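You operate a simulated robot arm through the tools that you are given. There is no shell and no other tool. Be economical: measure what you need, move in short steps, check, and stop when the job is done.

Carry out the task below with a simulated two-armed robot. There is one attempt and no reset: what you move stays moved.

## Task
On the dark top at the punch end, fold the green cloth in half.

The check looks at the end state, three seconds after you hand in, the way a careful person would. Anything else that was tipped, shoved, dropped, spilled or broken makes it a failure. Flat cloth is picked up by pressing the open fingertips on it (5 to 10 N) and closing them slowly along it; thin cloth reads only 2 to 8 mm in the jaws.

## Robot
Two 7-joint arms with two-finger parallel grippers on one trunk, on a base that drives. Base frame: it is fixed to the floor where the robot stands at the start and does not move with it; the origin is under the middle of the robot, x ahead of it, y to its left, z up. Units: mm, rad, N and s.
The left shoulder is at the start at [67, 175, 1225], the right one opposite. With the tool pointing down near the work surface each hand reaches from about 400 to 880 mm from the robot's upright axis, wherever it stands, measured 20 degrees to its own side. Places, roughly: dark top at the punch end [600, -100, 1000]. Payload 3.43 kg a hand.
The TCP of each hand is the grasp point between the finger pads, 34 mm short of the fingertips. In the tool frame z runs along the fingers and y along their closing line. Largest opening 128 mm; finger width 24, thickness 12; the body of the gripper, 48 by 130 mm, starts 96 mm behind the TCP.
Orientation is told as [roll, pitch, yaw] about the base's x, y, z axes, in that order, counted from this pose: with the fingers straight down and closing along the base's y, the tool's x points along the base's -x, its y along +y and its z along -z.

## Interface
- The arms move only by the tool play_rows. It takes "left_deltas", "right_deltas" or both (then of equal length, played together; a hand with none holds still); each is a list of rows, each an object of numbers (a shift or turn left out is 0, a gripper value left out holds the last): "x", "y", "z": the shift along the tool's x, y, z in cm; "rx", "ry", "rz": the turn, a rotation vector about the tool's x, y, z in rad; "jaw": the gripper command, from -1 (shut) to 1 (fully open), values between in proportion. In form: [{"x": .., "y": .., "z": .., "rx": .., "ry": .., "rz": .., "jaw": ..}, ...]. A call has 1 to 10 rows; each row shifts and turns the commanded pose from where the row before left it, along the tool's axes as they then stand. Rows are played at 5 a second. More than 50 mm and 0.15 rad between two rows, or a gripper value outside its range, and nothing of the call is played. Where a pose cannot be reached the arm comes as near as it can. A force on the tool above 40 N (or 10 N above the force at the start of the call, whichever is more), or a blocked arm, ends the call early, and 0.2 s more pass. Each finger travels about 153 mm/s and halts on what it meets, pressing with about 30 N; the grip force reading is that of the motor and also rises with nothing between the fingers. The clock runs only during rows and for 0.2 s after the last one: add rows that do not move to give the fingers time. It gives the time, the measured TCP pose, the force on the tool (base axes), the opening and the grip force at its end, in the units of the frame above (readings bear some noise), with the torque about the TCP (base axes, N m) and any sound that the robot's microphone picked up.
- Cameras (640 x 400 px; columns grow to the right, rows downward): "scene" is now at [119.7, -2, 1448.6]; the picture's right is [-0.13, -0.99, 0.01], its down [-0.62, 0.08, -0.78] and it looks along [0.77, -0.11, -0.62] (base axes); focal length 264 px, centre (320, 200). "left" rides on the left gripper at [76, 11, -160] in its tool frame; the picture's right is [-0.15, 0.99, 0.00], its down [-0.88, -0.13, -0.46] and it looks along [-0.45, -0.07, 0.89] (tool axes); focal length 234 px, centre (320, 200). "right" rides on the right gripper at [76, -11, -160] in its tool frame; the picture's right is [0.15, 0.99, 0.00], its down [-0.88, 0.13, -0.46] and it looks along [-0.45, 0.07, 0.89] (tool axes); focal length 234 px, centre (320, 200). There is no depth. A picture from a camera that has moved, and an enlarged one, comes with that camera's place and axes in the base frame and with its lens. The place of the scene camera against the robot may be out by one fixed shift of up to 18 mm in any direction.
- snapshot(camera): a new picture of that camera. It takes no simulated time.
- slide_trunk(by): slides the trunk up (or, below 0, down) by that many mm; the arms and the scene camera ride with it, the base frame stays. It gives what a move gives, with no picture.
- steer(legs): drives the robot by 1 to 6 legs, each [ahead, left, turn to the left] in mm, mm and rad, along the robot's own axes; the way and the turn of a leg run together, so that a leg with both is an arc; at most 1500 mm and 3.142 rad a leg. The arms and the cameras ride along, it lands a little off, and it stops where it bumps. It gives what a move gives.
- aim_head(pan, tilt): turns the head with the scene camera to pan (to the left, within 1.501 rad either way) and tilt (down, from -0.506 to 1.204), counted from straight ahead of the robot. It gives what a move gives.
- close_up(camera, box): a new picture of the part [left, top, right, bottom] of that camera's present view, enlarged. It takes no simulated time.
- hand_in(): hands the job in; it is judged then, once.

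Work in short steps. Places have to be worked out from the pictures, the camera data and where the tool is seen: move nearer, look again, correct. Check each grasp and each placing, and mend what went wrong. You have 120 turns and 100 pictures in all, those below and enlarged ones among them. Open the grippers and draw the arms clear of the work before you hand the job in, unless the task says otherwise; then end with one line.

The tools are called after "Call:" by a JSON object that holds its "api" and its "payload". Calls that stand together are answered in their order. play_rows: Moves the arms, as the interface text tells. Its arguments: {"type":"object","properties":{"left_deltas":{"type":"array","items":{"type":"object","properties":{"x":{"type":"number"},"y":{"type":"number"},"z":{"type":"number"},"rx":{"type":"number"},"ry":{"type":"number"},"rz":{"type":"number"},"jaw":{"type":"number"}}}},"right_deltas":{"type":"array","items":{"type":"object","properties":{"x":{"type":"number"},"y":{"type":"number"},"z":{"type":"number"},"rx":{"type":"number"},"ry":{"type":"number"},"rz":{"type":"number"},"jaw":{"type":"number"}}}}},"required":[]} The other tools are called the same way: slide_trunk (by) slides the trunk up or down; steer (legs) drives the base; aim_head (pan, tilt) turns the head that bears the scene camera; snapshot (camera) takes a picture; close_up (camera, box) takes an enlarged picture of a part of a camera's view; hand_in () hands the job in.

At the start:

```text
time: 0.0
left_position: [735.3, 138.9, 1202.9]
left_orientation: [-0.012, -0.063, 0.014]
left_contact_force: [0.1, -0.5, 0.2]
left_wrist_torque: [-0.03, 0.04, -0.01]
left_finger_gap: 128.1
left_finger_force: 0.1
right_position: [552.6, -437.0, 1170.2]
right_orientation: [-0.011, -0.004, 0.002]
right_contact_force: [0.0, -0.1, 0.0]
right_wrist_torque: [0.02, 0.0, -0.02]
right_finger_gap: 127.9
right_finger_force: 0.1
trunk travel left (down, up): [-700.0, 240.0]
robot x, y, heading: [0.7, 0.7, 0.004]
head pan, tilt: [-0.134, 0.679]
```

scene: 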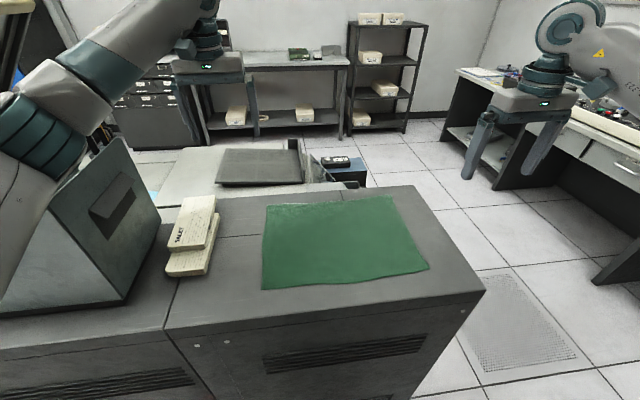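
right: 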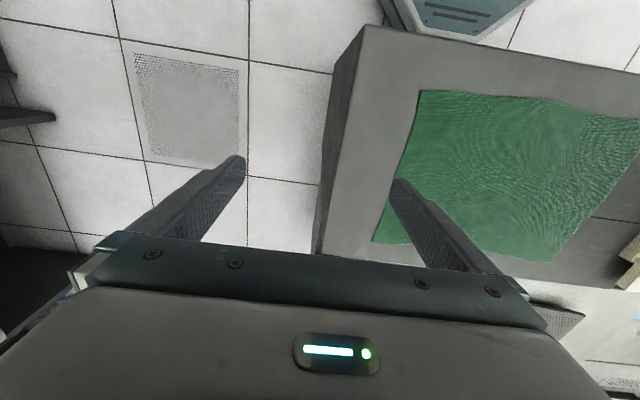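
left: 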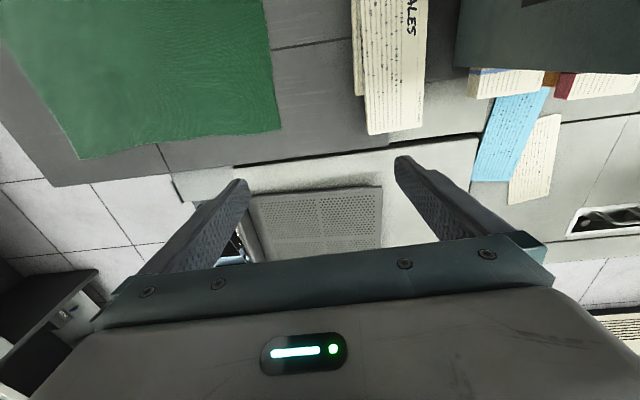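

The cloth appears to lie around x 420–700, y −310–65, with its long side along y, and the punch machine is close to the left arm. I'll check the clearance round the left arm before moving.

Call:
{"api": "aim_head", "payload": {"pan": 0.6, "tilt": 0.6}}

Call:
{"api": "snapshot", "payload": {"camera": "scene"}}

```text
time: 1.1
left_position: [735.5, 139.6, 1208.3]
left_orientation: [-0.008, -0.079, 0.019]
left_contact_force: [0.4, -0.6, -0.6]
left_wrist_torque: [0.03, 0.01, 0.01]
left_finger_gap: 127.7
left_finger_force: 0.0
right_position: [553.3, -440.7, 1163.1]
right_orientation: [-0.006, -0.004, 0.002]
right_contact_force: [0.4, 0.3, 0.1]
right_wrist_torque: [0.03, -0.03, 0.02]
right_finger_gap: 127.9
right_finger_force: 0.1
trunk travel left (down, up): [-700.0, 240.0]
robot x, y, heading: [1.3, 0.4, 0.002]
head pan, tilt: [0.6, 0.6]
```

```text
96 pictures are left
camera scene: at [108.0, 55.0, 1448.2], right [0.57, -0.82, 0.01], down [-0.46, -0.33, -0.82], along [0.68, 0.46, -0.57], focal length 264 px, centre (320, 200)
```

scene: 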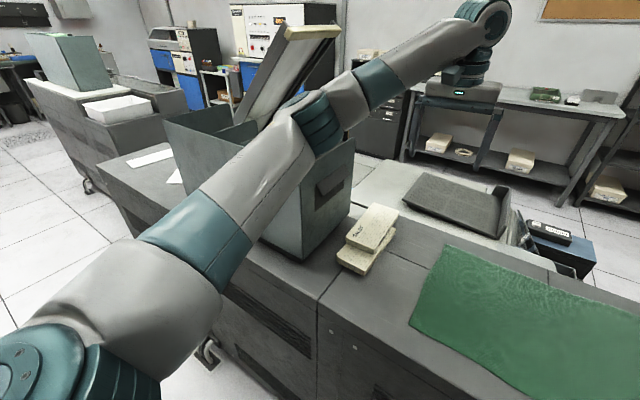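

The left elbow sits close to the machine, and drawing the hand in would push it outwards. I'll back the base up 110 mm so the arms work more extended, then face the head to the cloth again.

Call:
{"api": "steer", "payload": {"legs": [[-110, 0, 0]]}}

Call:
{"api": "aim_head", "payload": {"pan": 0.0, "tilt": 0.75}}

Call:
{"api": "snapshot", "payload": {"camera": "scene"}}

Call:
{"api": "snapshot", "payload": {"camera": "right"}}

Call:
{"api": "snapshot", "payload": {"camera": "left"}}

```text
time: 2.3
left_position: [629.1, 128.4, 1195.1]
left_orientation: [-0.001, -0.059, 0.018]
left_contact_force: [0.1, 0.6, 0.2]
left_wrist_torque: [-0.05, -0.02, 0.01]
left_finger_gap: 127.8
left_finger_force: 0.0
right_position: [448.7, -450.0, 1157.3]
right_orientation: [-0.001, 0.001, 0.004]
right_contact_force: [0.1, 0.3, 0.1]
right_wrist_torque: [-0.03, -0.05, 0.03]
right_finger_gap: 128.1
right_finger_force: 0.0
trunk travel left (down, up): [-700.0, 240.0]
robot x, y, heading: [-108.4, -5.7, 0.002]
head pan, tilt: [0.6, 0.6]
```

```text
time: 3.3
left_position: [630.3, 127.0, 1194.3]
left_orientation: [0.0, -0.059, 0.015]
left_contact_force: [0.0, 0.8, 0.3]
left_wrist_torque: [-0.01, 0.01, 0.01]
left_finger_gap: 128.1
left_finger_force: 0.2
right_position: [448.3, -451.3, 1155.9]
right_orientation: [0.0, 0.003, 0.005]
right_contact_force: [-0.7, 0.1, 0.0]
right_wrist_torque: [0.02, 0.01, -0.03]
right_finger_gap: 127.9
right_finger_force: 0.1
trunk travel left (down, up): [-700.0, 240.0]
robot x, y, heading: [-110.7, -4.0, 0.005]
head pan, tilt: [0.0, 0.75]
```

```text
95 pictures are left
camera scene: at [14.0, -8.0, 1434.7], right [0.0, -1.0, 0.0], down [-0.68, 0.0, -0.73], along [0.73, 0.0, -0.68], focal length 264 px, centre (320, 200)
```

scene: 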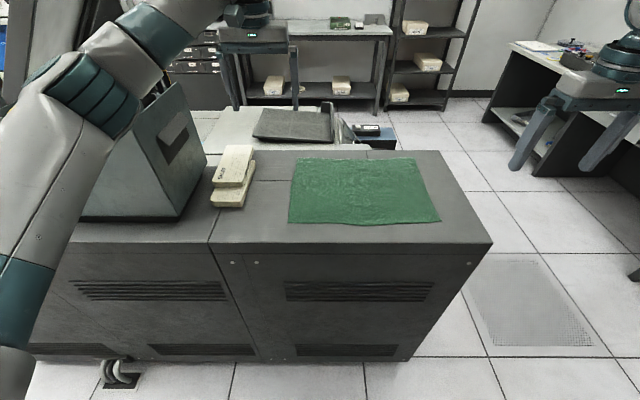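

```text
94 pictures are left
camera right: at [374.7, -461.4, 1316.4], right [-0.15, 0.99, 0.0], down [0.88, 0.13, 0.45], along [0.45, 0.07, -0.89], focal length 234 px, centre (320, 200)
```

right: 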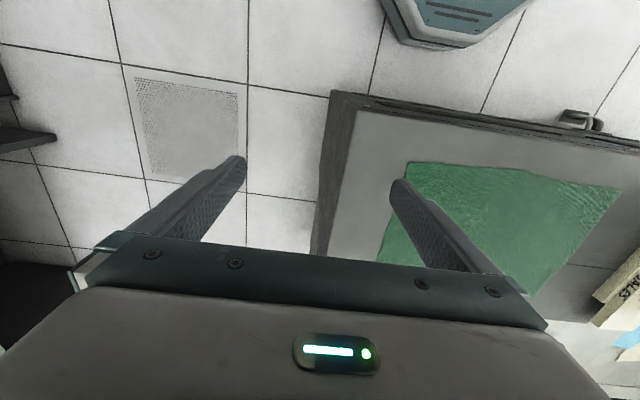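

```text
93 pictures are left
camera left: at [546.6, 136.8, 1348.9], right [0.13, 0.99, 0.01], down [0.85, -0.12, 0.51], along [0.5, -0.06, -0.86], focal length 234 px, centre (320, 200)
```

left: 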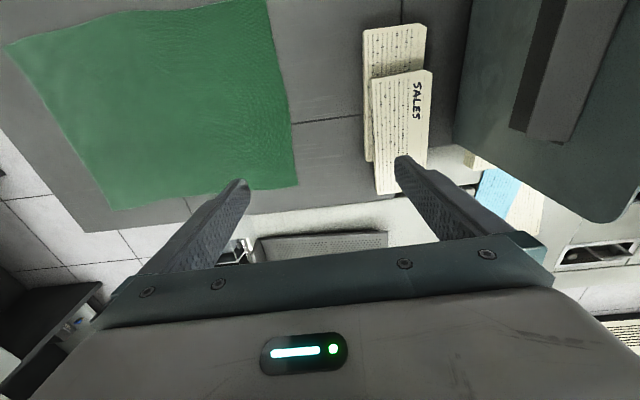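

Combining the scene and hand views, the top is at about z = 940, the near edge at x ≈ 465–475, and the corners at y ≈ +76 and −330. I'll bring both hands over the near corners, still high, with the jaws partly closed.

Call:
{"api": "play_rows", "payload": {"left_deltas": [{"x": 2.4, "y": -1.4, "z": 2.2, "ry": 0.06, "jaw": -0.3}, {"x": 2.4, "y": -1.4, "z": 2.2}, {"x": 2.4, "y": -1.4, "z": 2.2}, {"x": 2.4, "y": -1.4, "z": 2.2}, {"x": 2.4, "y": -1.4, "z": 2.2}, {"x": 2.4, "y": -1.4, "z": 2.2}, {}], "right_deltas": [{"x": -0.7, "y": 2.2, "z": 1.6, "jaw": -0.3}, {"x": -0.7, "y": 2.2, "z": 1.6}, {"x": -0.7, "y": 2.2, "z": 1.6}, {"x": -0.7, "y": 2.2, "z": 1.6}, {"x": -0.7, "y": 2.2, "z": 1.6}, {"x": -0.7, "y": 2.2, "z": 1.6}, {}]}}

Call:
{"api": "snapshot", "payload": {"camera": "right"}}

Call:
{"api": "snapshot", "payload": {"camera": "left"}}

Call:
{"api": "snapshot", "payload": {"camera": "scene"}}

```text
time: 4.9
left_position: [488.8, 42.7, 1064.0]
left_orientation: [-0.003, 0.002, 0.016]
left_contact_force: [-0.3, 0.3, 0.3]
left_wrist_torque: [0.01, -0.04, -0.01]
left_finger_gap: 44.9
left_finger_force: 0.0
right_position: [489.4, -318.3, 1060.9]
right_orientation: [0.0, 0.0, 0.004]
right_contact_force: [-0.3, 0.4, 0.1]
right_wrist_torque: [0.0, -0.04, 0.02]
right_finger_gap: 44.8
right_finger_force: 0.0
trunk travel left (down, up): [-700.0, 240.0]
robot x, y, heading: [-104.8, -2.9, 0.001]
head pan, tilt: [0.0, 0.75]
```

```text
92 pictures are left
camera right: at [415.0, -329.6, 1221.4], right [-0.15, 0.99, 0.0], down [0.88, 0.13, 0.46], along [0.45, 0.07, -0.89], focal length 234 px, centre (320, 200)
```

right: 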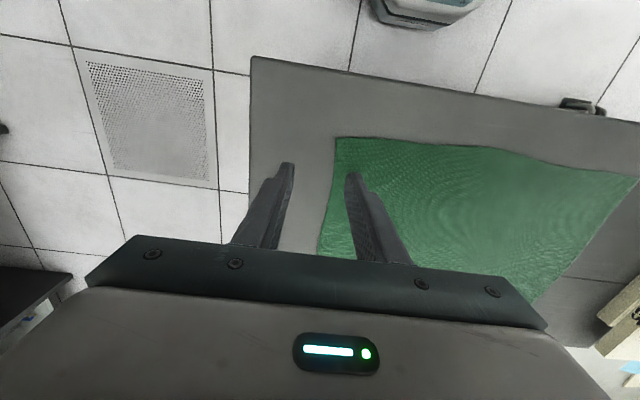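

```text
91 pictures are left
camera left: at [413.7, 52.0, 1222.9], right [0.13, 0.99, 0.0], down [0.88, -0.12, 0.46], along [0.45, -0.06, -0.89], focal length 234 px, centre (320, 200)
```

left: 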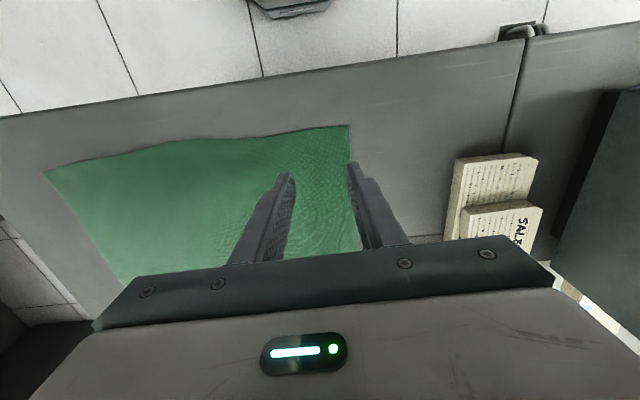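

```text
90 pictures are left
camera scene: at [12.0, -7.3, 1435.0], right [0.0, -1.0, 0.0], down [-0.68, 0.0, -0.73], along [0.73, 0.0, -0.68], focal length 264 px, centre (320, 200)
```

scene: 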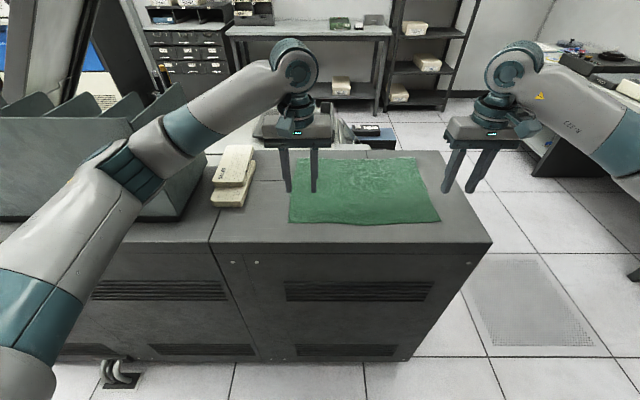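

With the sign worked through, both hand cameras now agree: the top is at z ≈ 950, with the right near corner at about (469, −304) and the left at about (461, 79). I'll move the fingertips inside the corners, lower 5 cm and look.

Call:
{"api": "play_rows", "payload": {"left_deltas": [{"x": 0.6, "y": 0.1, "z": 1.7, "jaw": -0.5}, {"x": 0.5, "y": 0.1, "z": 1.7}, {"z": 1.6}, {}], "right_deltas": [{"x": 0.2, "y": 2.4, "z": 1.7, "jaw": -0.5}, {"x": 0.1, "y": 2.4, "z": 1.7}, {"z": 1.6}, {}]}}

Call:
{"api": "snapshot", "payload": {"camera": "right"}}

Call:
{"api": "snapshot", "payload": {"camera": "left"}}

```text
time: 5.9
left_position: [477.6, 44.1, 1014.3]
left_orientation: [-0.001, 0.0, 0.017]
left_contact_force: [-0.4, 0.8, 0.9]
left_wrist_torque: [-0.04, 0.0, 0.01]
left_finger_gap: 31.8
left_finger_force: 0.2
right_position: [486.4, -268.2, 1012.2]
right_orientation: [0.0, 0.0, 0.003]
right_contact_force: [-0.3, 0.0, 0.1]
right_wrist_torque: [0.0, 0.01, 0.01]
right_finger_gap: 32.0
right_finger_force: 0.1
trunk travel left (down, up): [-700.0, 240.0]
robot x, y, heading: [-112.0, -2.3, 0.005]
head pan, tilt: [0.0, 0.75]
```

```text
89 pictures are left
camera right: at [412.0, -279.8, 1172.0], right [-0.15, 0.99, 0.0], down [0.88, 0.13, 0.46], along [0.45, 0.07, -0.89], focal length 234 px, centre (320, 200)
```

right: 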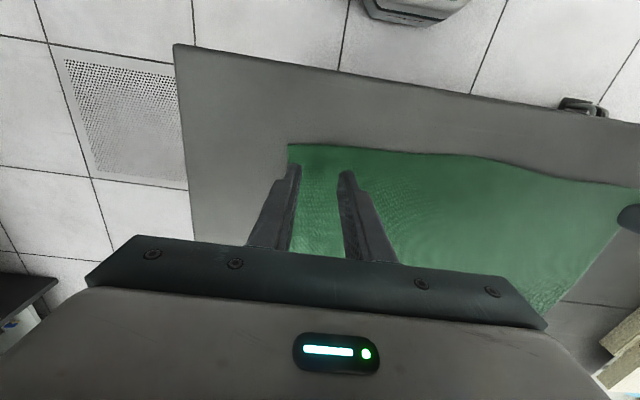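

```text
88 pictures are left
camera left: at [402.4, 54.7, 1172.3], right [0.13, 0.99, 0.0], down [0.88, -0.12, 0.46], along [0.45, -0.06, -0.89], focal length 234 px, centre (320, 200)
```

left: 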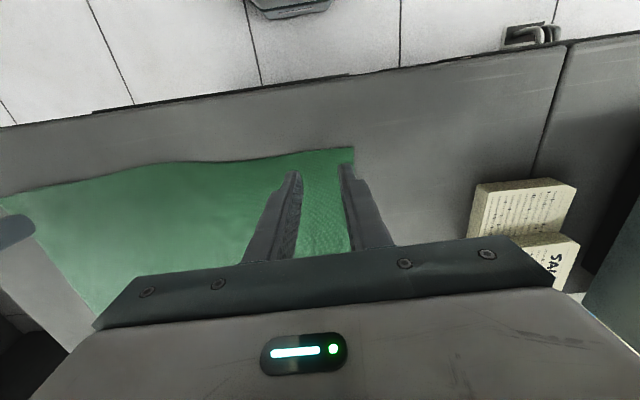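

The fingertips line up well inside the corners. I'll lower both hands 20 mm more and then feel for contact.

Call:
{"api": "play_rows", "payload": {"left_deltas": [{"z": 0.7}, {"z": 0.7}, {"z": 0.5}, {}], "right_deltas": [{"z": 0.7}, {"z": 0.7}, {"z": 0.5}, {}]}}

Call:
{"api": "play_rows", "payload": {"left_deltas": [{"z": 0.2}, {"z": 0.1}, {}], "right_deltas": [{"z": 0.2}, {"z": 0.1}, {}]}}

```text
time: 6.9
left_position: [476.8, 44.7, 992.9]
left_orientation: [-0.002, 0.0, 0.015]
left_contact_force: [-0.3, 0.3, -0.9]
left_wrist_torque: [-0.02, 0.02, -0.02]
left_finger_gap: 32.1
left_finger_force: 0.0
right_position: [485.8, -269.8, 993.6]
right_orientation: [-0.001, 0.0, 0.004]
right_contact_force: [-0.4, 0.2, -0.9]
right_wrist_torque: [0.01, -0.01, -0.03]
right_finger_gap: 31.9
right_finger_force: 0.0
trunk travel left (down, up): [-700.0, 240.0]
robot x, y, heading: [-109.8, -1.7, 0.004]
head pan, tilt: [0.0, 0.75]
```

```text
time: 7.7
left_position: [476.9, 43.4, 991.3]
left_orientation: [-0.001, 0.0, 0.017]
left_contact_force: [-0.9, 0.3, 0.1]
left_wrist_torque: [0.01, -0.03, -0.06]
left_finger_gap: 32.0
left_finger_force: 0.1
right_position: [486.3, -270.0, 989.7]
right_orientation: [-0.001, -0.001, 0.004]
right_contact_force: [-0.4, 0.5, 0.4]
right_wrist_torque: [0.0, 0.0, 0.0]
right_finger_gap: 31.9
right_finger_force: 0.0
trunk travel left (down, up): [-700.0, 240.0]
robot x, y, heading: [-110.0, -0.9, 0.001]
head pan, tilt: [0.0, 0.75]
```

No contact yet at TCP z ≈ 990, so I'll keep lowering in small steps.

Call:
{"api": "play_rows", "payload": {"left_deltas": [{"z": 0.2}, {"z": 0.1}, {}], "right_deltas": [{"z": 0.2}, {"z": 0.1}, {}]}}

Call:
{"api": "play_rows", "payload": {"left_deltas": [{"z": 0.2}, {"z": 0.1}, {}], "right_deltas": [{"z": 0.2}, {"z": 0.1}, {}]}}

```text
time: 8.5
left_position: [477.2, 43.7, 987.8]
left_orientation: [-0.001, 0.0, 0.017]
left_contact_force: [0.0, 0.3, -0.1]
left_wrist_torque: [-0.02, 0.01, -0.03]
left_finger_gap: 32.2
left_finger_force: 0.0
right_position: [485.9, -270.4, 986.0]
right_orientation: [0.002, -0.001, 0.002]
right_contact_force: [0.3, 0.7, 0.5]
right_wrist_torque: [0.01, 0.01, -0.01]
right_finger_gap: 31.9
right_finger_force: 0.0
trunk travel left (down, up): [-700.0, 240.0]
robot x, y, heading: [-109.7, -1.8, 0.004]
head pan, tilt: [0.0, 0.75]
```

```text
time: 9.3
left_position: [476.8, 42.8, 985.9]
left_orientation: [-0.003, -0.002, 0.016]
left_contact_force: [0.5, -0.6, 2.0]
left_wrist_torque: [-0.03, 0.01, 0.05]
left_finger_gap: 32.0
left_finger_force: 0.1
right_position: [486.4, -268.5, 985.7]
right_orientation: [-0.001, -0.003, 0.004]
right_contact_force: [2.7, -2.0, 17.6]
right_wrist_torque: [-0.3, -0.02, 0.04]
right_finger_gap: 32.3
right_finger_force: 0.1
trunk travel left (down, up): [-700.0, 240.0]
robot x, y, heading: [-107.5, -3.5, -0.0]
head pan, tilt: [0.0, 0.75]
```

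Both hands touch at TCP z ≈ 985.5. The right presses 17.6 N and the left 2 N, so I'll raise the right slightly and lower the left.

Call:
{"api": "play_rows", "payload": {"left_deltas": [{"z": 0.1}, {}], "right_deltas": [{"z": -0.1}, {}]}}

```text
time: 9.9
left_position: [475.6, 41.6, 985.5]
left_orientation: [-0.001, -0.002, 0.015]
left_contact_force: [-0.8, -0.1, 9.5]
left_wrist_torque: [0.14, 0.04, 0.03]
left_finger_gap: 32.0
left_finger_force: 0.1
right_position: [485.1, -267.9, 986.6]
right_orientation: [-0.001, -0.002, 0.003]
right_contact_force: [1.2, -0.5, 13.4]
right_wrist_torque: [-0.2, -0.03, 0.02]
right_finger_gap: 32.2
right_finger_force: 0.3
trunk travel left (down, up): [-700.0, 240.0]
robot x, y, heading: [-113.0, -2.9, 0.004]
head pan, tilt: [0.0, 0.75]
```

Left is at 9.5 N and right at 13.4 N. I'll ease the right a little more and then close both jaws slowly.

Call:
{"api": "play_rows", "payload": {"left_deltas": [{"jaw": -0.55}, {"jaw": -0.6}, {"jaw": -0.65}, {"jaw": -0.7}, {"jaw": -0.75}, {"jaw": -0.8}, {"jaw": -0.85}, {"jaw": -0.9}, {"jaw": -0.95}, {"jaw": -1}], "right_deltas": [{"z": -0.06, "jaw": -0.55}, {"jaw": -0.6}, {"jaw": -0.65}, {"jaw": -0.7}, {"jaw": -0.75}, {"jaw": -0.8}, {"jaw": -0.85}, {"jaw": -0.9}, {"jaw": -0.95}, {"jaw": -1}]}}

Call:
{"api": "snapshot", "payload": {"camera": "right"}}

Call:
{"api": "snapshot", "payload": {"camera": "left"}}

```text
time: 12.1
left_position: [475.7, 41.0, 985.1]
left_orientation: [-0.003, -0.003, 0.016]
left_contact_force: [0.4, -8.6, 21.0]
left_wrist_torque: [-0.18, 0.05, -0.05]
left_finger_gap: 2.3
left_finger_force: 30.1
right_position: [485.9, -269.0, 985.5]
right_orientation: [0.001, 0.0, 0.005]
right_contact_force: [-0.3, 10.1, 0.5]
right_wrist_torque: [0.36, -0.02, 0.04]
right_finger_gap: 2.4
right_finger_force: 29.9
trunk travel left (down, up): [-700.0, 240.0]
robot x, y, heading: [-108.3, -5.5, 0.003]
head pan, tilt: [0.0, 0.75]
```

```text
87 pictures are left
camera right: at [410.1, -279.7, 1145.5], right [-0.15, 0.99, 0.0], down [0.88, 0.13, 0.46], along [0.45, 0.07, -0.89], focal length 234 px, centre (320, 200)
```

right: 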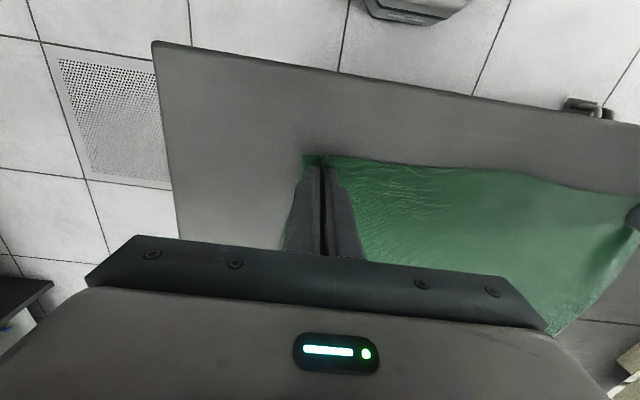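

```text
86 pictures are left
camera left: at [400.8, 52.4, 1143.9], right [0.13, 0.99, 0.0], down [0.88, -0.11, 0.46], along [0.45, -0.06, -0.89], focal length 234 px, centre (320, 200)
```

left: 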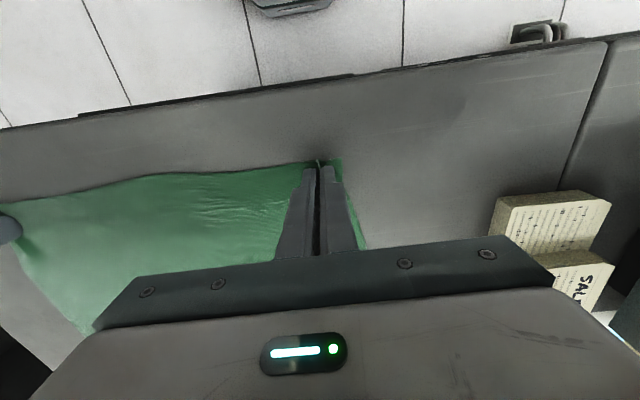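

Both read 2.3–2.4 mm with a ridge of cloth between the fingers. I'll lift 40 mm and check that the cloth comes along.

Call:
{"api": "play_rows", "payload": {"left_deltas": [{"z": -0.5}, {"z": -1}, {"z": -1}, {"z": -1.5}, {}], "right_deltas": [{"z": -0.5}, {"z": -1}, {"z": -1}, {"z": -1.5}, {}]}}

Call:
{"api": "snapshot", "payload": {"camera": "scene"}}

Call:
{"api": "snapshot", "payload": {"camera": "right"}}

Call:
{"api": "snapshot", "payload": {"camera": "left"}}

```text
time: 13.3
left_position: [477.7, 41.4, 1022.9]
left_orientation: [-0.003, 0.0, 0.017]
left_contact_force: [-0.1, -11.6, 0.2]
left_wrist_torque: [-0.41, 0.02, -0.05]
left_finger_gap: 2.5
left_finger_force: 30.0
right_position: [486.5, -270.4, 1025.7]
right_orientation: [0.0, 0.001, 0.003]
right_contact_force: [-0.3, 12.1, -0.3]
right_wrist_torque: [0.42, 0.01, 0.02]
right_finger_gap: 2.4
right_finger_force: 29.8
trunk travel left (down, up): [-700.0, 240.0]
robot x, y, heading: [-107.6, -5.5, 0.002]
head pan, tilt: [0.0, 0.75]
```

```text
85 pictures are left
camera scene: at [12.6, -7.1, 1434.9], right [0.0, -1.0, 0.0], down [-0.68, 0.0, -0.73], along [0.73, 0.0, -0.68], focal length 264 px, centre (320, 200)
```

scene: 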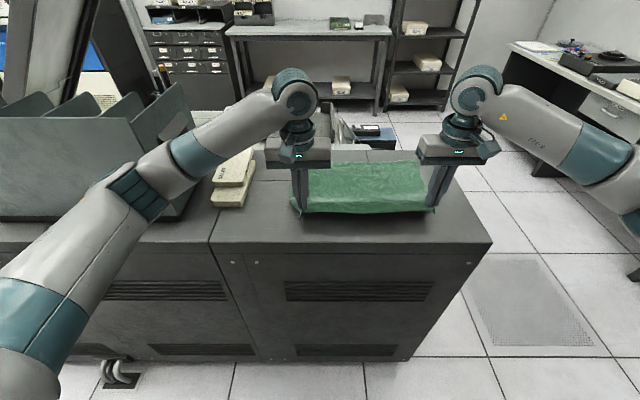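

```text
84 pictures are left
camera right: at [411.4, -280.6, 1185.3], right [-0.15, 0.99, 0.0], down [0.88, 0.13, 0.46], along [0.45, 0.07, -0.89], focal length 234 px, centre (320, 200)
```

right: 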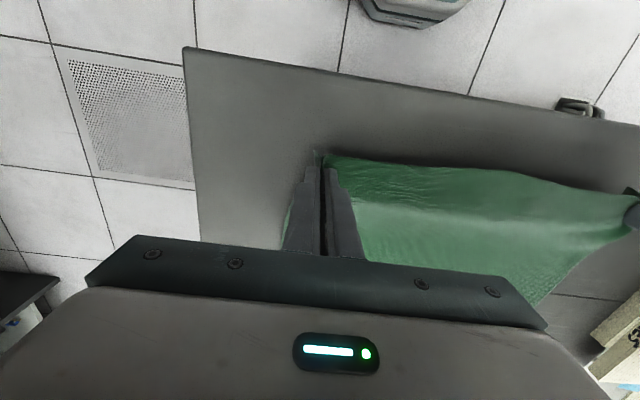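

```text
83 pictures are left
camera left: at [402.1, 52.0, 1181.3], right [0.13, 0.99, 0.0], down [0.88, -0.11, 0.46], along [0.45, -0.06, -0.89], focal length 234 px, centre (320, 200)
```

left: 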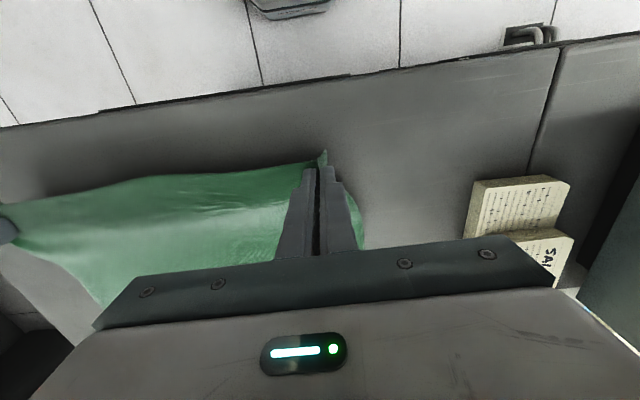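

Both pinches hold and the edge is taut. However, the fingers overlap the cloth by about 24 mm, and that strip would stay un-flipped after folding. I'll set it back down, slacken, open slightly, back off 16 mm and re-pinch just the outer ~10 mm of the same ridge.

Call:
{"api": "play_rows", "payload": {"left_deltas": [{"z": 1.3, "y": -0.2}, {"z": 1.3, "y": -0.2}, {"z": 1.1}, {}, {"jaw": -0.85}, {}], "right_deltas": [{"z": 1.3, "y": 0.2}, {"z": 1.3, "y": 0.2}, {"z": 1.2}, {}, {"jaw": -0.85}, {}]}}

Call:
{"api": "close_up", "payload": {"camera": "right", "box": [220, 100, 460, 250]}}

Call:
{"api": "close_up", "payload": {"camera": "left", "box": [200, 100, 440, 250]}}

```text
time: 14.7
left_position: [475.8, 39.3, 986.3]
left_orientation: [-0.002, 0.001, 0.017]
left_contact_force: [0.5, 0.7, 0.5]
left_wrist_torque: [0.04, 0.01, -0.01]
left_finger_gap: 9.5
left_finger_force: 0.1
right_position: [485.9, -265.8, 986.9]
right_orientation: [-0.001, 0.0, 0.004]
right_contact_force: [0.3, 0.1, -0.7]
right_wrist_torque: [0.0, 0.01, 0.03]
right_finger_gap: 9.6
right_finger_force: 0.2
trunk travel left (down, up): [-700.0, 240.0]
robot x, y, heading: [-108.5, -3.3, -0.002]
head pan, tilt: [0.0, 0.75]
```

```text
2.67 times, centred on (340, 175) of right
camera zoom: at [411.6, -276.8, 1146.9], right [-0.15, 0.99, 0.0], down [0.88, 0.13, 0.46], along [0.45, 0.07, -0.89], focal length 624 px, centre (267, 267)
```

zoom: 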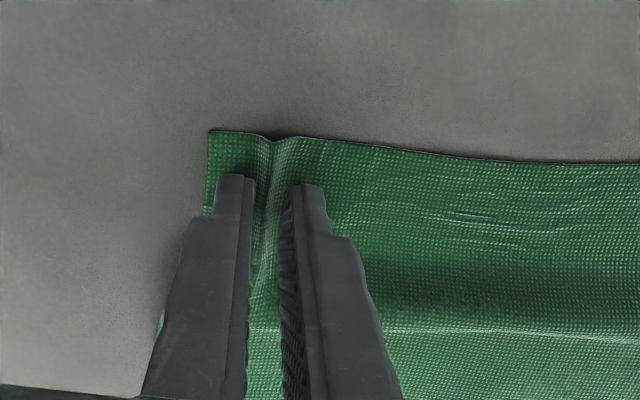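

```text
2.67 times, centred on (320, 175) of left
camera zoom: at [401.7, 48.8, 1145.9], right [0.13, 0.99, 0.0], down [0.88, -0.12, 0.46], along [0.45, -0.06, -0.89], focal length 624 px, centre (320, 267)
```

zoom: 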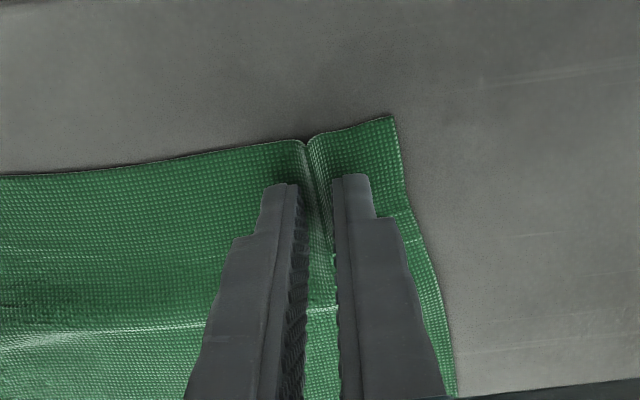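

The cloth relaxed nicely and the edge lies about 14 mm outside the fingers. I'll lift 6 mm, shift 25 mm towards the robot and a bit inwards, reopen and come back down to contact.

Call:
{"api": "play_rows", "payload": {"left_deltas": [{"z": -0.6}, {"x": 1.3, "y": -0.4, "jaw": -0.6}, {"x": 1.2}, {"z": 0.5}, {}], "right_deltas": [{"z": -0.6}, {"x": 1.3, "y": 0.6, "jaw": -0.6}, {"x": 1.2}, {"z": 0.5}, {}]}}

Call:
{"api": "play_rows", "payload": {"left_deltas": [{"z": 0.2}, {}], "right_deltas": [{"z": 0.15}, {}]}}

Call:
{"api": "close_up", "payload": {"camera": "right", "box": [220, 100, 460, 250]}}

Call:
{"api": "close_up", "payload": {"camera": "left", "box": [200, 100, 440, 250]}}

```text
time: 15.9
left_position: [451.8, 34.5, 987.9]
left_orientation: [-0.002, 0.0, 0.019]
left_contact_force: [-0.7, 0.6, 0.9]
left_wrist_torque: [0.01, -0.05, 0.01]
left_finger_gap: 25.4
left_finger_force: 0.1
right_position: [460.2, -259.4, 989.5]
right_orientation: [0.0, 0.0, 0.004]
right_contact_force: [0.2, 0.8, -0.1]
right_wrist_torque: [-0.02, -0.01, -0.04]
right_finger_gap: 25.5
right_finger_force: 0.0
trunk travel left (down, up): [-700.0, 240.0]
robot x, y, heading: [-113.0, -5.8, 0.005]
head pan, tilt: [0.0, 0.75]
```

```text
time: 16.5
left_position: [452.5, 35.7, 985.4]
left_orientation: [-0.001, 0.0, 0.017]
left_contact_force: [0.3, -0.1, 0.8]
left_wrist_torque: [0.01, 0.0, 0.05]
left_finger_gap: 25.8
left_finger_force: 0.1
right_position: [460.4, -260.0, 986.9]
right_orientation: [0.0, 0.0, 0.004]
right_contact_force: [0.2, 0.0, -0.6]
right_wrist_torque: [0.0, 0.04, -0.01]
right_finger_gap: 25.5
right_finger_force: 0.1
trunk travel left (down, up): [-700.0, 240.0]
robot x, y, heading: [-106.2, -1.8, 0.002]
head pan, tilt: [0.0, 0.75]
```

```text
2.67 times, centred on (340, 175) of right
camera zoom: at [385.8, -270.6, 1146.6], right [-0.15, 0.99, 0.0], down [0.88, 0.13, 0.46], along [0.45, 0.07, -0.89], focal length 624 px, centre (267, 267)
```

zoom: 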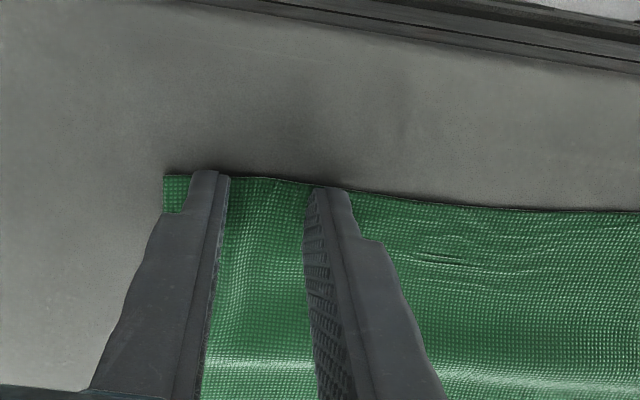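

```text
2.67 times, centred on (320, 175) of left
camera zoom: at [377.2, 45.2, 1144.5], right [0.13, 0.99, 0.0], down [0.88, -0.11, 0.46], along [0.45, -0.06, -0.89], focal length 624 px, centre (320, 267)
```

zoom: 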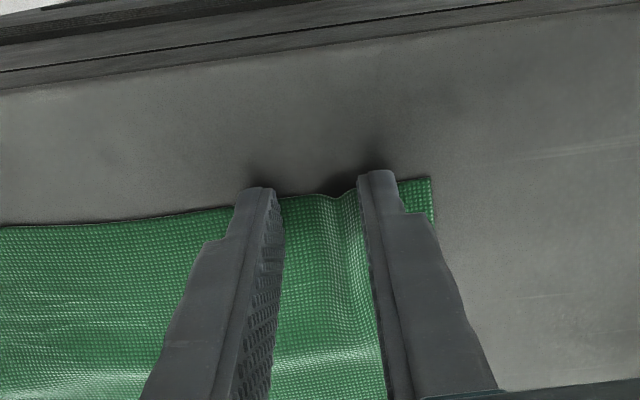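

The fingers still overlap the cloth by roughly 18 mm. I'll shift another 7 mm outwards and press.

Call:
{"api": "play_rows", "payload": {"left_deltas": [{"x": 0.7, "z": -0.1}, {"z": 0.15}, {}], "right_deltas": [{"x": 0.7, "z": -0.1}, {"z": 0.25}, {}]}}

Call:
{"api": "play_rows", "payload": {"left_deltas": [{"z": 0.1}, {}], "right_deltas": [{"z": 0.05}, {}]}}

```text
time: 17.3
left_position: [445.1, 34.6, 986.1]
left_orientation: [-0.002, 0.001, 0.016]
left_contact_force: [0.6, 0.3, 1.0]
left_wrist_torque: [0.0, -0.02, 0.0]
left_finger_gap: 25.9
left_finger_force: 0.0
right_position: [454.2, -260.0, 987.0]
right_orientation: [0.0, 0.001, 0.002]
right_contact_force: [0.2, -0.4, 1.7]
right_wrist_torque: [0.0, -0.02, 0.0]
right_finger_gap: 25.6
right_finger_force: 0.1
trunk travel left (down, up): [-700.0, 240.0]
robot x, y, heading: [-111.5, -5.7, 0.0]
head pan, tilt: [0.0, 0.75]
```

```text
time: 17.9
left_position: [445.1, 32.9, 986.6]
left_orientation: [-0.003, -0.001, 0.018]
left_contact_force: [1.6, 0.0, 10.4]
left_wrist_torque: [0.03, -0.12, -0.04]
left_finger_gap: 25.5
left_finger_force: 0.0
right_position: [454.5, -259.6, 984.6]
right_orientation: [-0.001, -0.002, 0.002]
right_contact_force: [-0.2, -0.5, 3.8]
right_wrist_torque: [0.0, -0.04, -0.01]
right_finger_gap: 25.7
right_finger_force: 0.1
trunk travel left (down, up): [-700.0, 240.0]
robot x, y, heading: [-111.2, -2.2, -0.002]
head pan, tilt: [0.0, 0.75]
```

Left presses 10 N and right 4 N. I'll add a touch to the right and close both slowly.

Call:
{"api": "play_rows", "payload": {"left_deltas": [{"jaw": -0.65}, {"jaw": -0.7}, {"jaw": -0.75}, {"jaw": -0.8}, {"jaw": -0.85}, {"jaw": -0.9}, {"jaw": -0.95}, {"jaw": -1}, {}], "right_deltas": [{"z": 0.05, "jaw": -0.65}, {"jaw": -0.7}, {"jaw": -0.75}, {"jaw": -0.8}, {"jaw": -0.85}, {"jaw": -0.9}, {"jaw": -0.95}, {"jaw": -1}, {}]}}

Call:
{"api": "play_rows", "payload": {"left_deltas": [{"z": -0.5, "y": -0.2}, {"z": -1, "y": -0.2}, {"z": -1}, {"z": -1.5}, {}], "right_deltas": [{"z": -0.5, "y": 0.2}, {"z": -1, "y": 0.2}, {"z": -1}, {"z": -1.5}, {}]}}

Call:
{"api": "snapshot", "payload": {"camera": "scene"}}

Call:
{"api": "close_up", "payload": {"camera": "right", "box": [220, 100, 460, 250]}}

Call:
{"api": "close_up", "payload": {"camera": "left", "box": [200, 100, 440, 250]}}

```text
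time: 19.9
left_position: [442.9, 35.1, 984.6]
left_orientation: [0.001, -0.002, 0.015]
left_contact_force: [-0.2, -0.5, 18.1]
left_wrist_torque: [0.01, -0.11, 0.03]
left_finger_gap: 1.9
left_finger_force: 29.9
right_position: [452.5, -259.8, 985.8]
right_orientation: [0.0, -0.004, 0.005]
right_contact_force: [-0.9, 0.3, 3.1]
right_wrist_torque: [0.0, 0.01, 0.01]
right_finger_gap: 1.9
right_finger_force: 30.2
trunk travel left (down, up): [-700.0, 240.0]
robot x, y, heading: [-107.7, -3.4, 0.003]
head pan, tilt: [0.0, 0.75]
```

```text
time: 21.1
left_position: [445.1, 30.6, 1023.8]
left_orientation: [-0.001, -0.001, 0.016]
left_contact_force: [-0.1, 0.3, -0.8]
left_wrist_torque: [0.01, 0.0, 0.02]
left_finger_gap: 1.8
left_finger_force: 30.0
right_position: [454.5, -256.0, 1023.7]
right_orientation: [-0.002, 0.0, 0.004]
right_contact_force: [-0.3, 0.5, -0.3]
right_wrist_torque: [-0.01, -0.02, 0.0]
right_finger_gap: 2.1
right_finger_force: 30.0
trunk travel left (down, up): [-700.0, 240.0]
robot x, y, heading: [-108.6, -4.5, 0.001]
head pan, tilt: [0.0, 0.75]
```

```text
78 pictures are left
camera scene: at [12.6, -7.0, 1434.9], right [0.0, -1.0, 0.0], down [-0.68, 0.0, -0.73], along [0.73, 0.0, -0.68], focal length 264 px, centre (320, 200)
```

scene: 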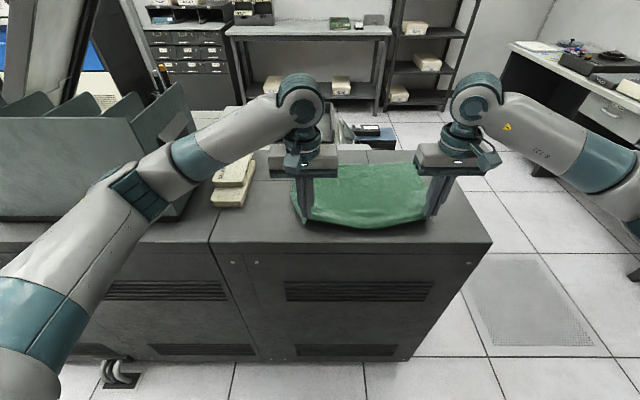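

```text
2.67 times, centred on (340, 175) of right
camera zoom: at [379.5, -267.0, 1183.7], right [-0.15, 0.99, 0.0], down [0.88, 0.13, 0.46], along [0.45, 0.07, -0.89], focal length 624 px, centre (267, 267)
```

zoom: 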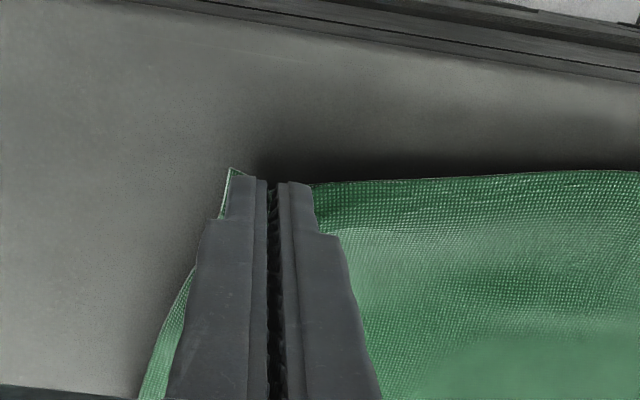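

```text
2.67 times, centred on (320, 175) of left
camera zoom: at [370.4, 40.1, 1183.4], right [0.13, 0.99, 0.0], down [0.88, -0.12, 0.46], along [0.45, -0.06, -0.89], focal length 624 px, centre (320, 267)
```

zoom: 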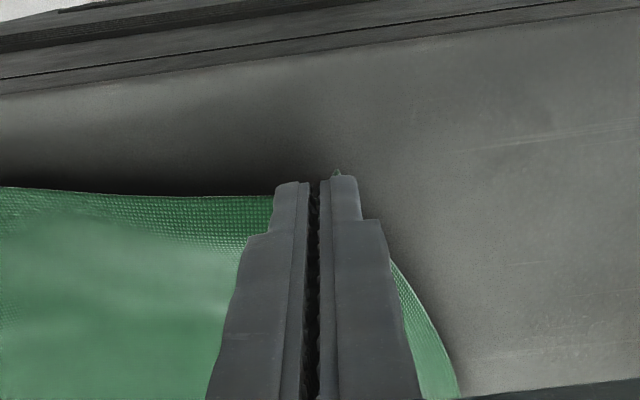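

Both corners are held by the outer centimetre. I'll now carry the edge up and forward on an arc, with a slight spread to keep it straight.

Call:
{"api": "play_rows", "payload": {"left_deltas": [{"x": -1.5, "z": -1.9, "y": 0.1}, {"x": -1.5, "z": -1.8, "y": 0.1}, {"x": -2, "z": -1.5, "y": 0.1}, {"x": -2, "z": -1.5, "y": 0.1}, {"x": -2, "z": -0.8}, {"x": -2, "z": -0.7}, {"x": -1.8, "z": -0.3}, {"x": -1.7, "z": -0.2}, {"x": -1.8, "z": 0.2}, {"x": -1.7, "z": 0.3}], "right_deltas": [{"x": -1.5, "z": -1.9, "y": -0.1}, {"x": -1.5, "z": -1.8, "y": -0.1}, {"x": -2, "z": -1.5, "y": -0.1}, {"x": -2, "z": -1.5, "y": -0.1}, {"x": -2, "z": -0.8}, {"x": -2, "z": -0.7}, {"x": -1.8, "z": -0.3}, {"x": -1.7, "z": -0.2}, {"x": -1.8, "z": 0.2}, {"x": -1.7, "z": 0.3}]}}

Call:
{"api": "snapshot", "payload": {"camera": "scene"}}

Call:
{"api": "snapshot", "payload": {"camera": "right"}}

Call:
{"api": "snapshot", "payload": {"camera": "left"}}

```text
time: 23.3
left_position: [626.0, 38.3, 1105.4]
left_orientation: [-0.004, -0.001, 0.017]
left_contact_force: [0.0, -1.9, -0.5]
left_wrist_torque: [-0.02, 0.02, 0.02]
left_finger_gap: 1.8
left_finger_force: 29.8
right_position: [637.0, -258.8, 1104.2]
right_orientation: [0.0, -0.001, 0.004]
right_contact_force: [0.4, 0.7, -0.7]
right_wrist_torque: [0.04, 0.03, 0.02]
right_finger_gap: 2.1
right_finger_force: 30.2
trunk travel left (down, up): [-700.0, 240.0]
robot x, y, heading: [-107.3, -3.8, 0.01]
head pan, tilt: [0.0, 0.75]
```

```text
75 pictures are left
camera scene: at [13.5, -6.9, 1434.8], right [0.0, -1.0, 0.0], down [-0.68, 0.0, -0.73], along [0.73, 0.0, -0.68], focal length 264 px, centre (320, 200)
```

scene: 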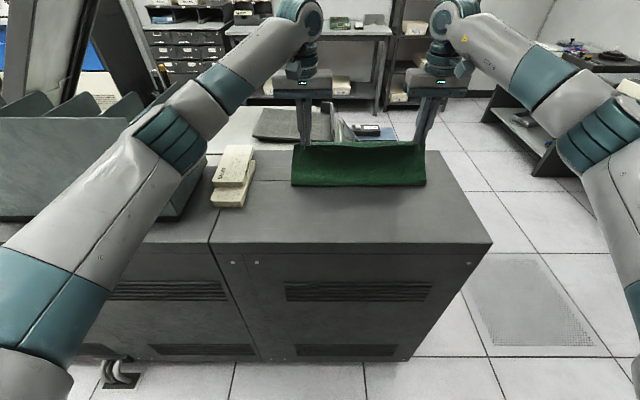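

```text
74 pictures are left
camera right: at [561.2, -269.9, 1264.6], right [-0.15, 0.99, 0.0], down [0.88, 0.13, 0.46], along [0.45, 0.07, -0.89], focal length 234 px, centre (320, 200)
```

right: 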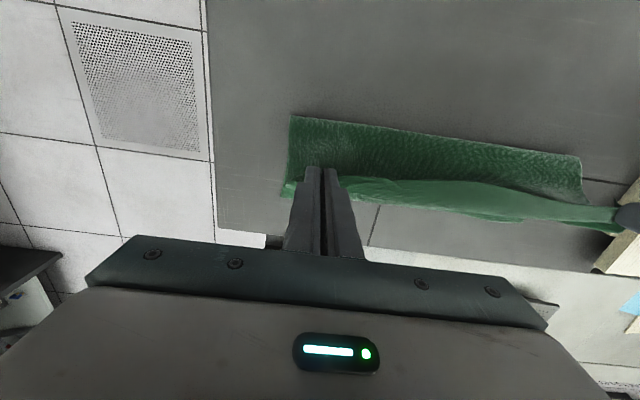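

```text
73 pictures are left
camera left: at [550.6, 47.6, 1263.9], right [0.13, 0.99, 0.0], down [0.88, -0.12, 0.46], along [0.45, -0.06, -0.89], focal length 234 px, centre (320, 200)
```

left: 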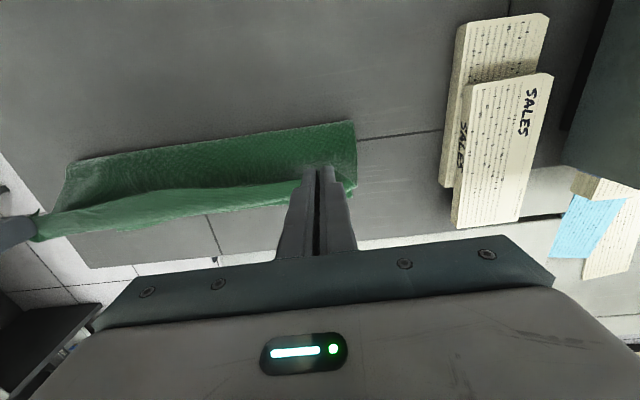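

The cloth is standing folded along its midline (fold line at x ≈ 604), with both corners held. I'll carry it on forward and down towards the far edge at x ≈ 742, stopping about 15 mm above the top.

Call:
{"api": "play_rows", "payload": {"left_deltas": [{"x": -1.7, "z": 0.7}, {"x": -1.7, "z": 0.8}, {"x": -1.5, "z": 1.2}, {"x": -1.5, "z": 1.3}, {"x": -1.1, "z": 1.2}, {"x": -1.1, "z": 1.3}, {"x": -0.8, "z": 1.2}, {"x": -0.8, "z": 1.3}, {"x": -0.3, "z": 1.3}, {}], "right_deltas": [{"x": -1.6, "z": 0.7}, {"x": -1.6, "z": 0.8}, {"x": -1.5, "z": 1.2}, {"x": -1.4, "z": 1.3}, {"x": -1.0, "z": 1.2}, {"x": -1.0, "z": 1.3}, {"x": -0.8, "z": 1.2}, {"x": -0.8, "z": 1.3}, {"x": -0.3, "z": 1.3}, {}]}}

Call:
{"api": "snapshot", "payload": {"camera": "scene"}}

Call:
{"api": "snapshot", "payload": {"camera": "right"}}

Call:
{"api": "snapshot", "payload": {"camera": "left"}}

```text
time: 25.5
left_position: [705.2, 48.7, 1012.3]
left_orientation: [-0.003, 0.0, 0.016]
left_contact_force: [-0.3, -12.3, -0.3]
left_wrist_torque: [-0.44, -0.04, -0.07]
left_finger_gap: 1.9
left_finger_force: 30.1
left hand out of reach, approached as far as the arm can: row 6, 7, 8
right_position: [729.0, -257.3, 1003.1]
right_orientation: [0.0, -0.002, 0.005]
right_contact_force: [0.0, 12.7, 0.4]
right_wrist_torque: [0.41, 0.06, 0.1]
right_finger_gap: 1.8
right_finger_force: 29.9
right hand out of reach, approached as far as the arm can: row 9
trunk travel left (down, up): [-700.0, 240.0]
robot x, y, heading: [-111.1, -3.6, 0.003]
head pan, tilt: [0.0, 0.75]
```

```text
72 pictures are left
camera scene: at [12.3, -6.8, 1435.0], right [0.0, -1.0, 0.0], down [-0.68, 0.0, -0.73], along [0.73, 0.0, -0.68], focal length 264 px, centre (320, 200)
```

scene: 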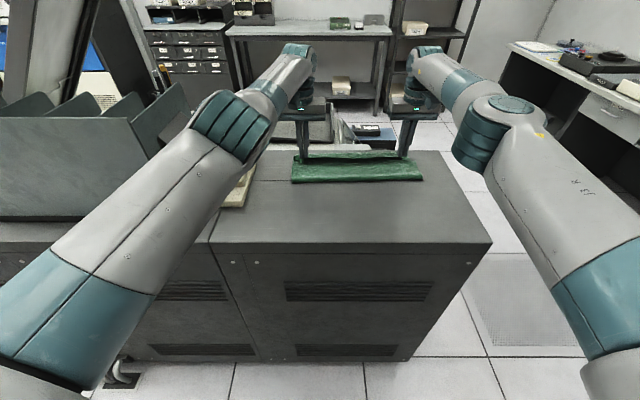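

```text
71 pictures are left
camera right: at [653.9, -267.6, 1162.8], right [-0.15, 0.99, 0.0], down [0.88, 0.13, 0.46], along [0.45, 0.07, -0.89], focal length 234 px, centre (320, 200)
```

right: 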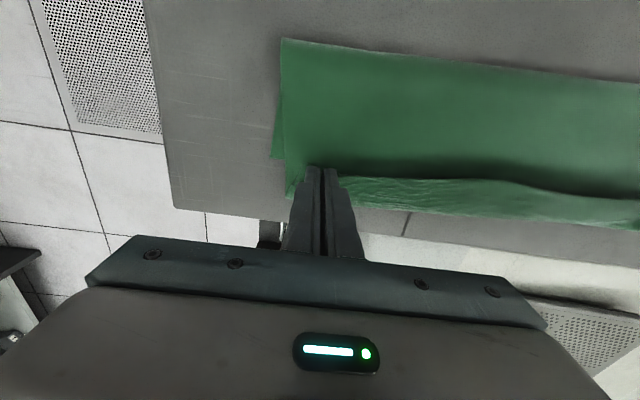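

```text
70 pictures are left
camera left: at [629.5, 59.9, 1171.4], right [0.13, 0.99, 0.0], down [0.88, -0.12, 0.46], along [0.45, -0.06, -0.89], focal length 234 px, centre (320, 200)
```

left: 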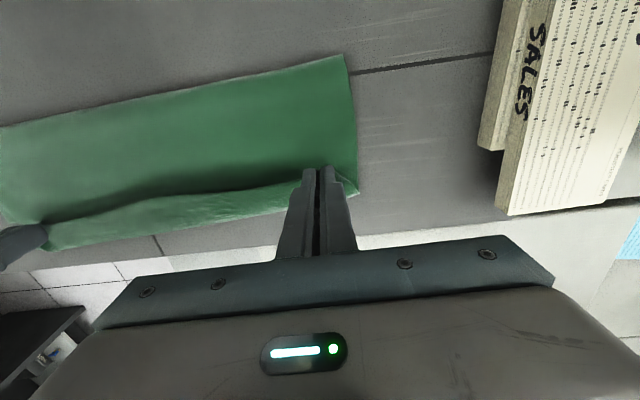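

The left hand has reached its limit at x = 705, while the fold itself looks good. I'll draw both hands back up along the arc by about 5 cm, then bring the base forward to gain reach.

Call:
{"api": "play_rows", "payload": {"left_deltas": [{"x": 1.0, "y": -0.1, "z": -1.5}, {"x": 1.5, "y": -0.1, "z": -1.5}, {"x": 1.5, "y": -0.1, "z": -1}, {"x": 1.0}, {}], "right_deltas": [{"x": 1.0, "y": 0.1, "z": -1.5}, {"x": 1.5, "y": 0.1, "z": -1.5}, {"x": 1.5, "y": 0.1, "z": -1}, {"x": 1.5}, {}]}}

```text
time: 26.7
left_position: [696.1, 35.9, 1056.0]
left_orientation: [-0.001, 0.003, 0.019]
left_contact_force: [-0.1, -0.2, 0.6]
left_wrist_torque: [-0.01, 0.03, 0.01]
left_finger_gap: 2.0
left_finger_force: 29.7
left hand out of reach, approached as far as the arm can: row 1, 2, 3, 4
right_position: [675.2, -253.8, 1042.6]
right_orientation: [-0.002, 0.0, 0.004]
right_contact_force: [-0.1, 0.7, 0.4]
right_wrist_torque: [0.0, 0.01, 0.0]
right_finger_gap: 1.8
right_finger_force: 29.9
trunk travel left (down, up): [-700.0, 240.0]
robot x, y, heading: [-107.9, -3.1, 0.009]
head pan, tilt: [0.0, 0.75]
```

The left command had run ahead of the arm, so I'll draw the left hand back a bit further to line up with the right (x ≈ 670).

Call:
{"api": "play_rows", "payload": {"left_deltas": [{"x": 1.2, "z": 0.4}, {"x": 1.2, "z": 0.4}, {}], "right_deltas": [{}, {}, {}]}}

```text
time: 27.5
left_position: [692.9, 27.1, 1051.2]
left_orientation: [0.0, 0.003, 0.017]
left_contact_force: [-0.2, 0.8, -0.2]
left_wrist_torque: [-0.01, 0.01, -0.01]
left_finger_gap: 1.9
left_finger_force: 29.7
left hand out of reach, approached as far as the arm can: row 1, 2
right_position: [673.8, -254.5, 1042.0]
right_orientation: [0.001, -0.001, 0.004]
right_contact_force: [-0.2, 0.3, -0.2]
right_wrist_torque: [-0.03, -0.01, -0.02]
right_finger_gap: 1.9
right_finger_force: 29.5
trunk travel left (down, up): [-700.0, 240.0]
robot x, y, heading: [-108.1, -6.9, 0.001]
head pan, tilt: [0.0, 0.75]
```

The left hand is still flagged out of reach. I'll pull it back further and also up.

Call:
{"api": "play_rows", "payload": {"left_deltas": [{"x": 1.5, "y": 0.4}, {"x": 1.5, "y": 0.4}, {"x": 1.5}, {}], "right_deltas": [{"x": 0.8}, {"x": 0.8}, {"x": 0.8}, {}]}}

Call:
{"api": "snapshot", "payload": {"camera": "scene"}}

```text
time: 28.5
left_position: [694.1, 26.3, 1051.7]
left_orientation: [-0.001, 0.003, 0.018]
left_contact_force: [0.4, -0.3, 0.4]
left_wrist_torque: [-0.02, -0.01, 0.02]
left_finger_gap: 1.7
left_finger_force: 29.7
left hand out of reach, approached as far as the arm can: row 1, 2, 3
right_position: [651.3, -254.0, 1041.3]
right_orientation: [0.0, -0.001, 0.001]
right_contact_force: [-0.4, 0.3, 0.2]
right_wrist_torque: [0.0, -0.05, -0.02]
right_finger_gap: 2.0
right_finger_force: 30.2
trunk travel left (down, up): [-700.0, 240.0]
robot x, y, heading: [-111.4, -3.8, 0.009]
head pan, tilt: [0.0, 0.75]
```

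```text
69 pictures are left
camera scene: at [12.7, -6.8, 1434.9], right [0.0, -1.0, 0.0], down [-0.68, 0.0, -0.73], along [0.73, 0.0, -0.68], focal length 264 px, centre (320, 200)
```

scene: 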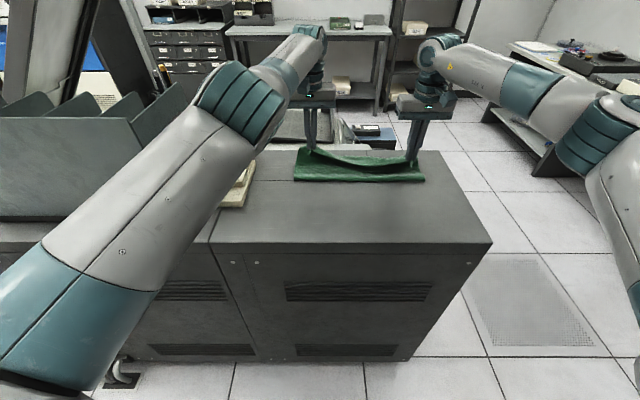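

The left arm seems stuck in an awkward configuration with its elbow swung inwards. I'll try raising the left hand straight up to free it.

Call:
{"api": "play_rows", "payload": {"left_deltas": [{"z": -1}, {"z": -1}, {"z": -1}, {}]}}

```text
time: 29.5
left_position: [692.2, 24.5, 1080.2]
left_orientation: [-0.001, -0.001, 0.015]
left_contact_force: [0.3, -0.2, 0.5]
left_wrist_torque: [-0.03, 0.01, 0.01]
left_finger_gap: 1.6
left_finger_force: 29.9
right_position: [651.4, -254.8, 1042.9]
right_orientation: [0.001, -0.001, 0.003]
right_contact_force: [-0.3, 0.4, 0.1]
right_wrist_torque: [0.03, 0.0, 0.0]
right_finger_gap: 2.1
right_finger_force: 30.2
trunk travel left (down, up): [-700.0, 240.0]
robot x, y, heading: [-108.5, -3.0, 0.003]
head pan, tilt: [0.0, 0.75]
```

It moved up freely, and the command evidently restarts from the measured pose. Now I'll draw it back in x at this height, shifting back towards y ≈ 40.

Call:
{"api": "play_rows", "payload": {"left_deltas": [{"x": 1, "y": 0.3}, {"x": 1, "y": 0.3}, {"x": 1, "y": 0.3}, {"x": 1, "y": 0.3}, {}]}}

Call:
{"api": "snapshot", "payload": {"camera": "scene"}}

```text
time: 30.7
left_position: [690.2, 25.3, 1082.0]
left_orientation: [-0.002, 0.002, 0.016]
left_contact_force: [0.0, 0.2, -0.4]
left_wrist_torque: [0.0, 0.01, -0.04]
left_finger_gap: 1.9
left_finger_force: 30.1
left hand out of reach, approached as far as the arm can: row 1, 2, 3, 4
right_position: [651.2, -255.1, 1043.4]
right_orientation: [0.001, 0.0, 0.003]
right_contact_force: [-0.6, 0.6, -0.8]
right_wrist_torque: [-0.01, 0.01, 0.0]
right_finger_gap: 2.1
right_finger_force: 30.3
trunk travel left (down, up): [-700.0, 240.0]
robot x, y, heading: [-110.7, -2.4, -0.001]
head pan, tilt: [0.0, 0.75]
```

```text
68 pictures are left
camera scene: at [12.9, -6.9, 1434.9], right [0.0, -1.0, 0.0], down [-0.68, 0.0, -0.73], along [0.73, 0.0, -0.68], focal length 264 px, centre (320, 200)
```

scene: 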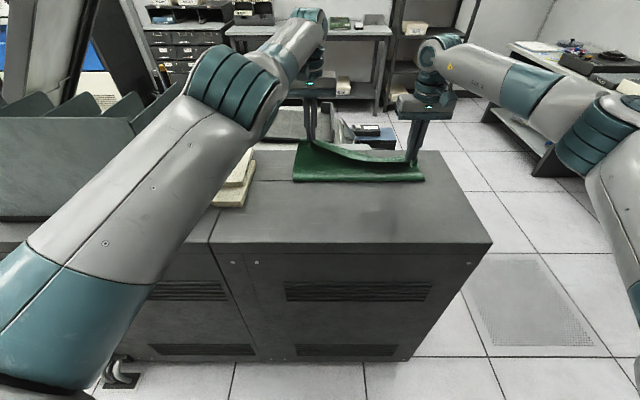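

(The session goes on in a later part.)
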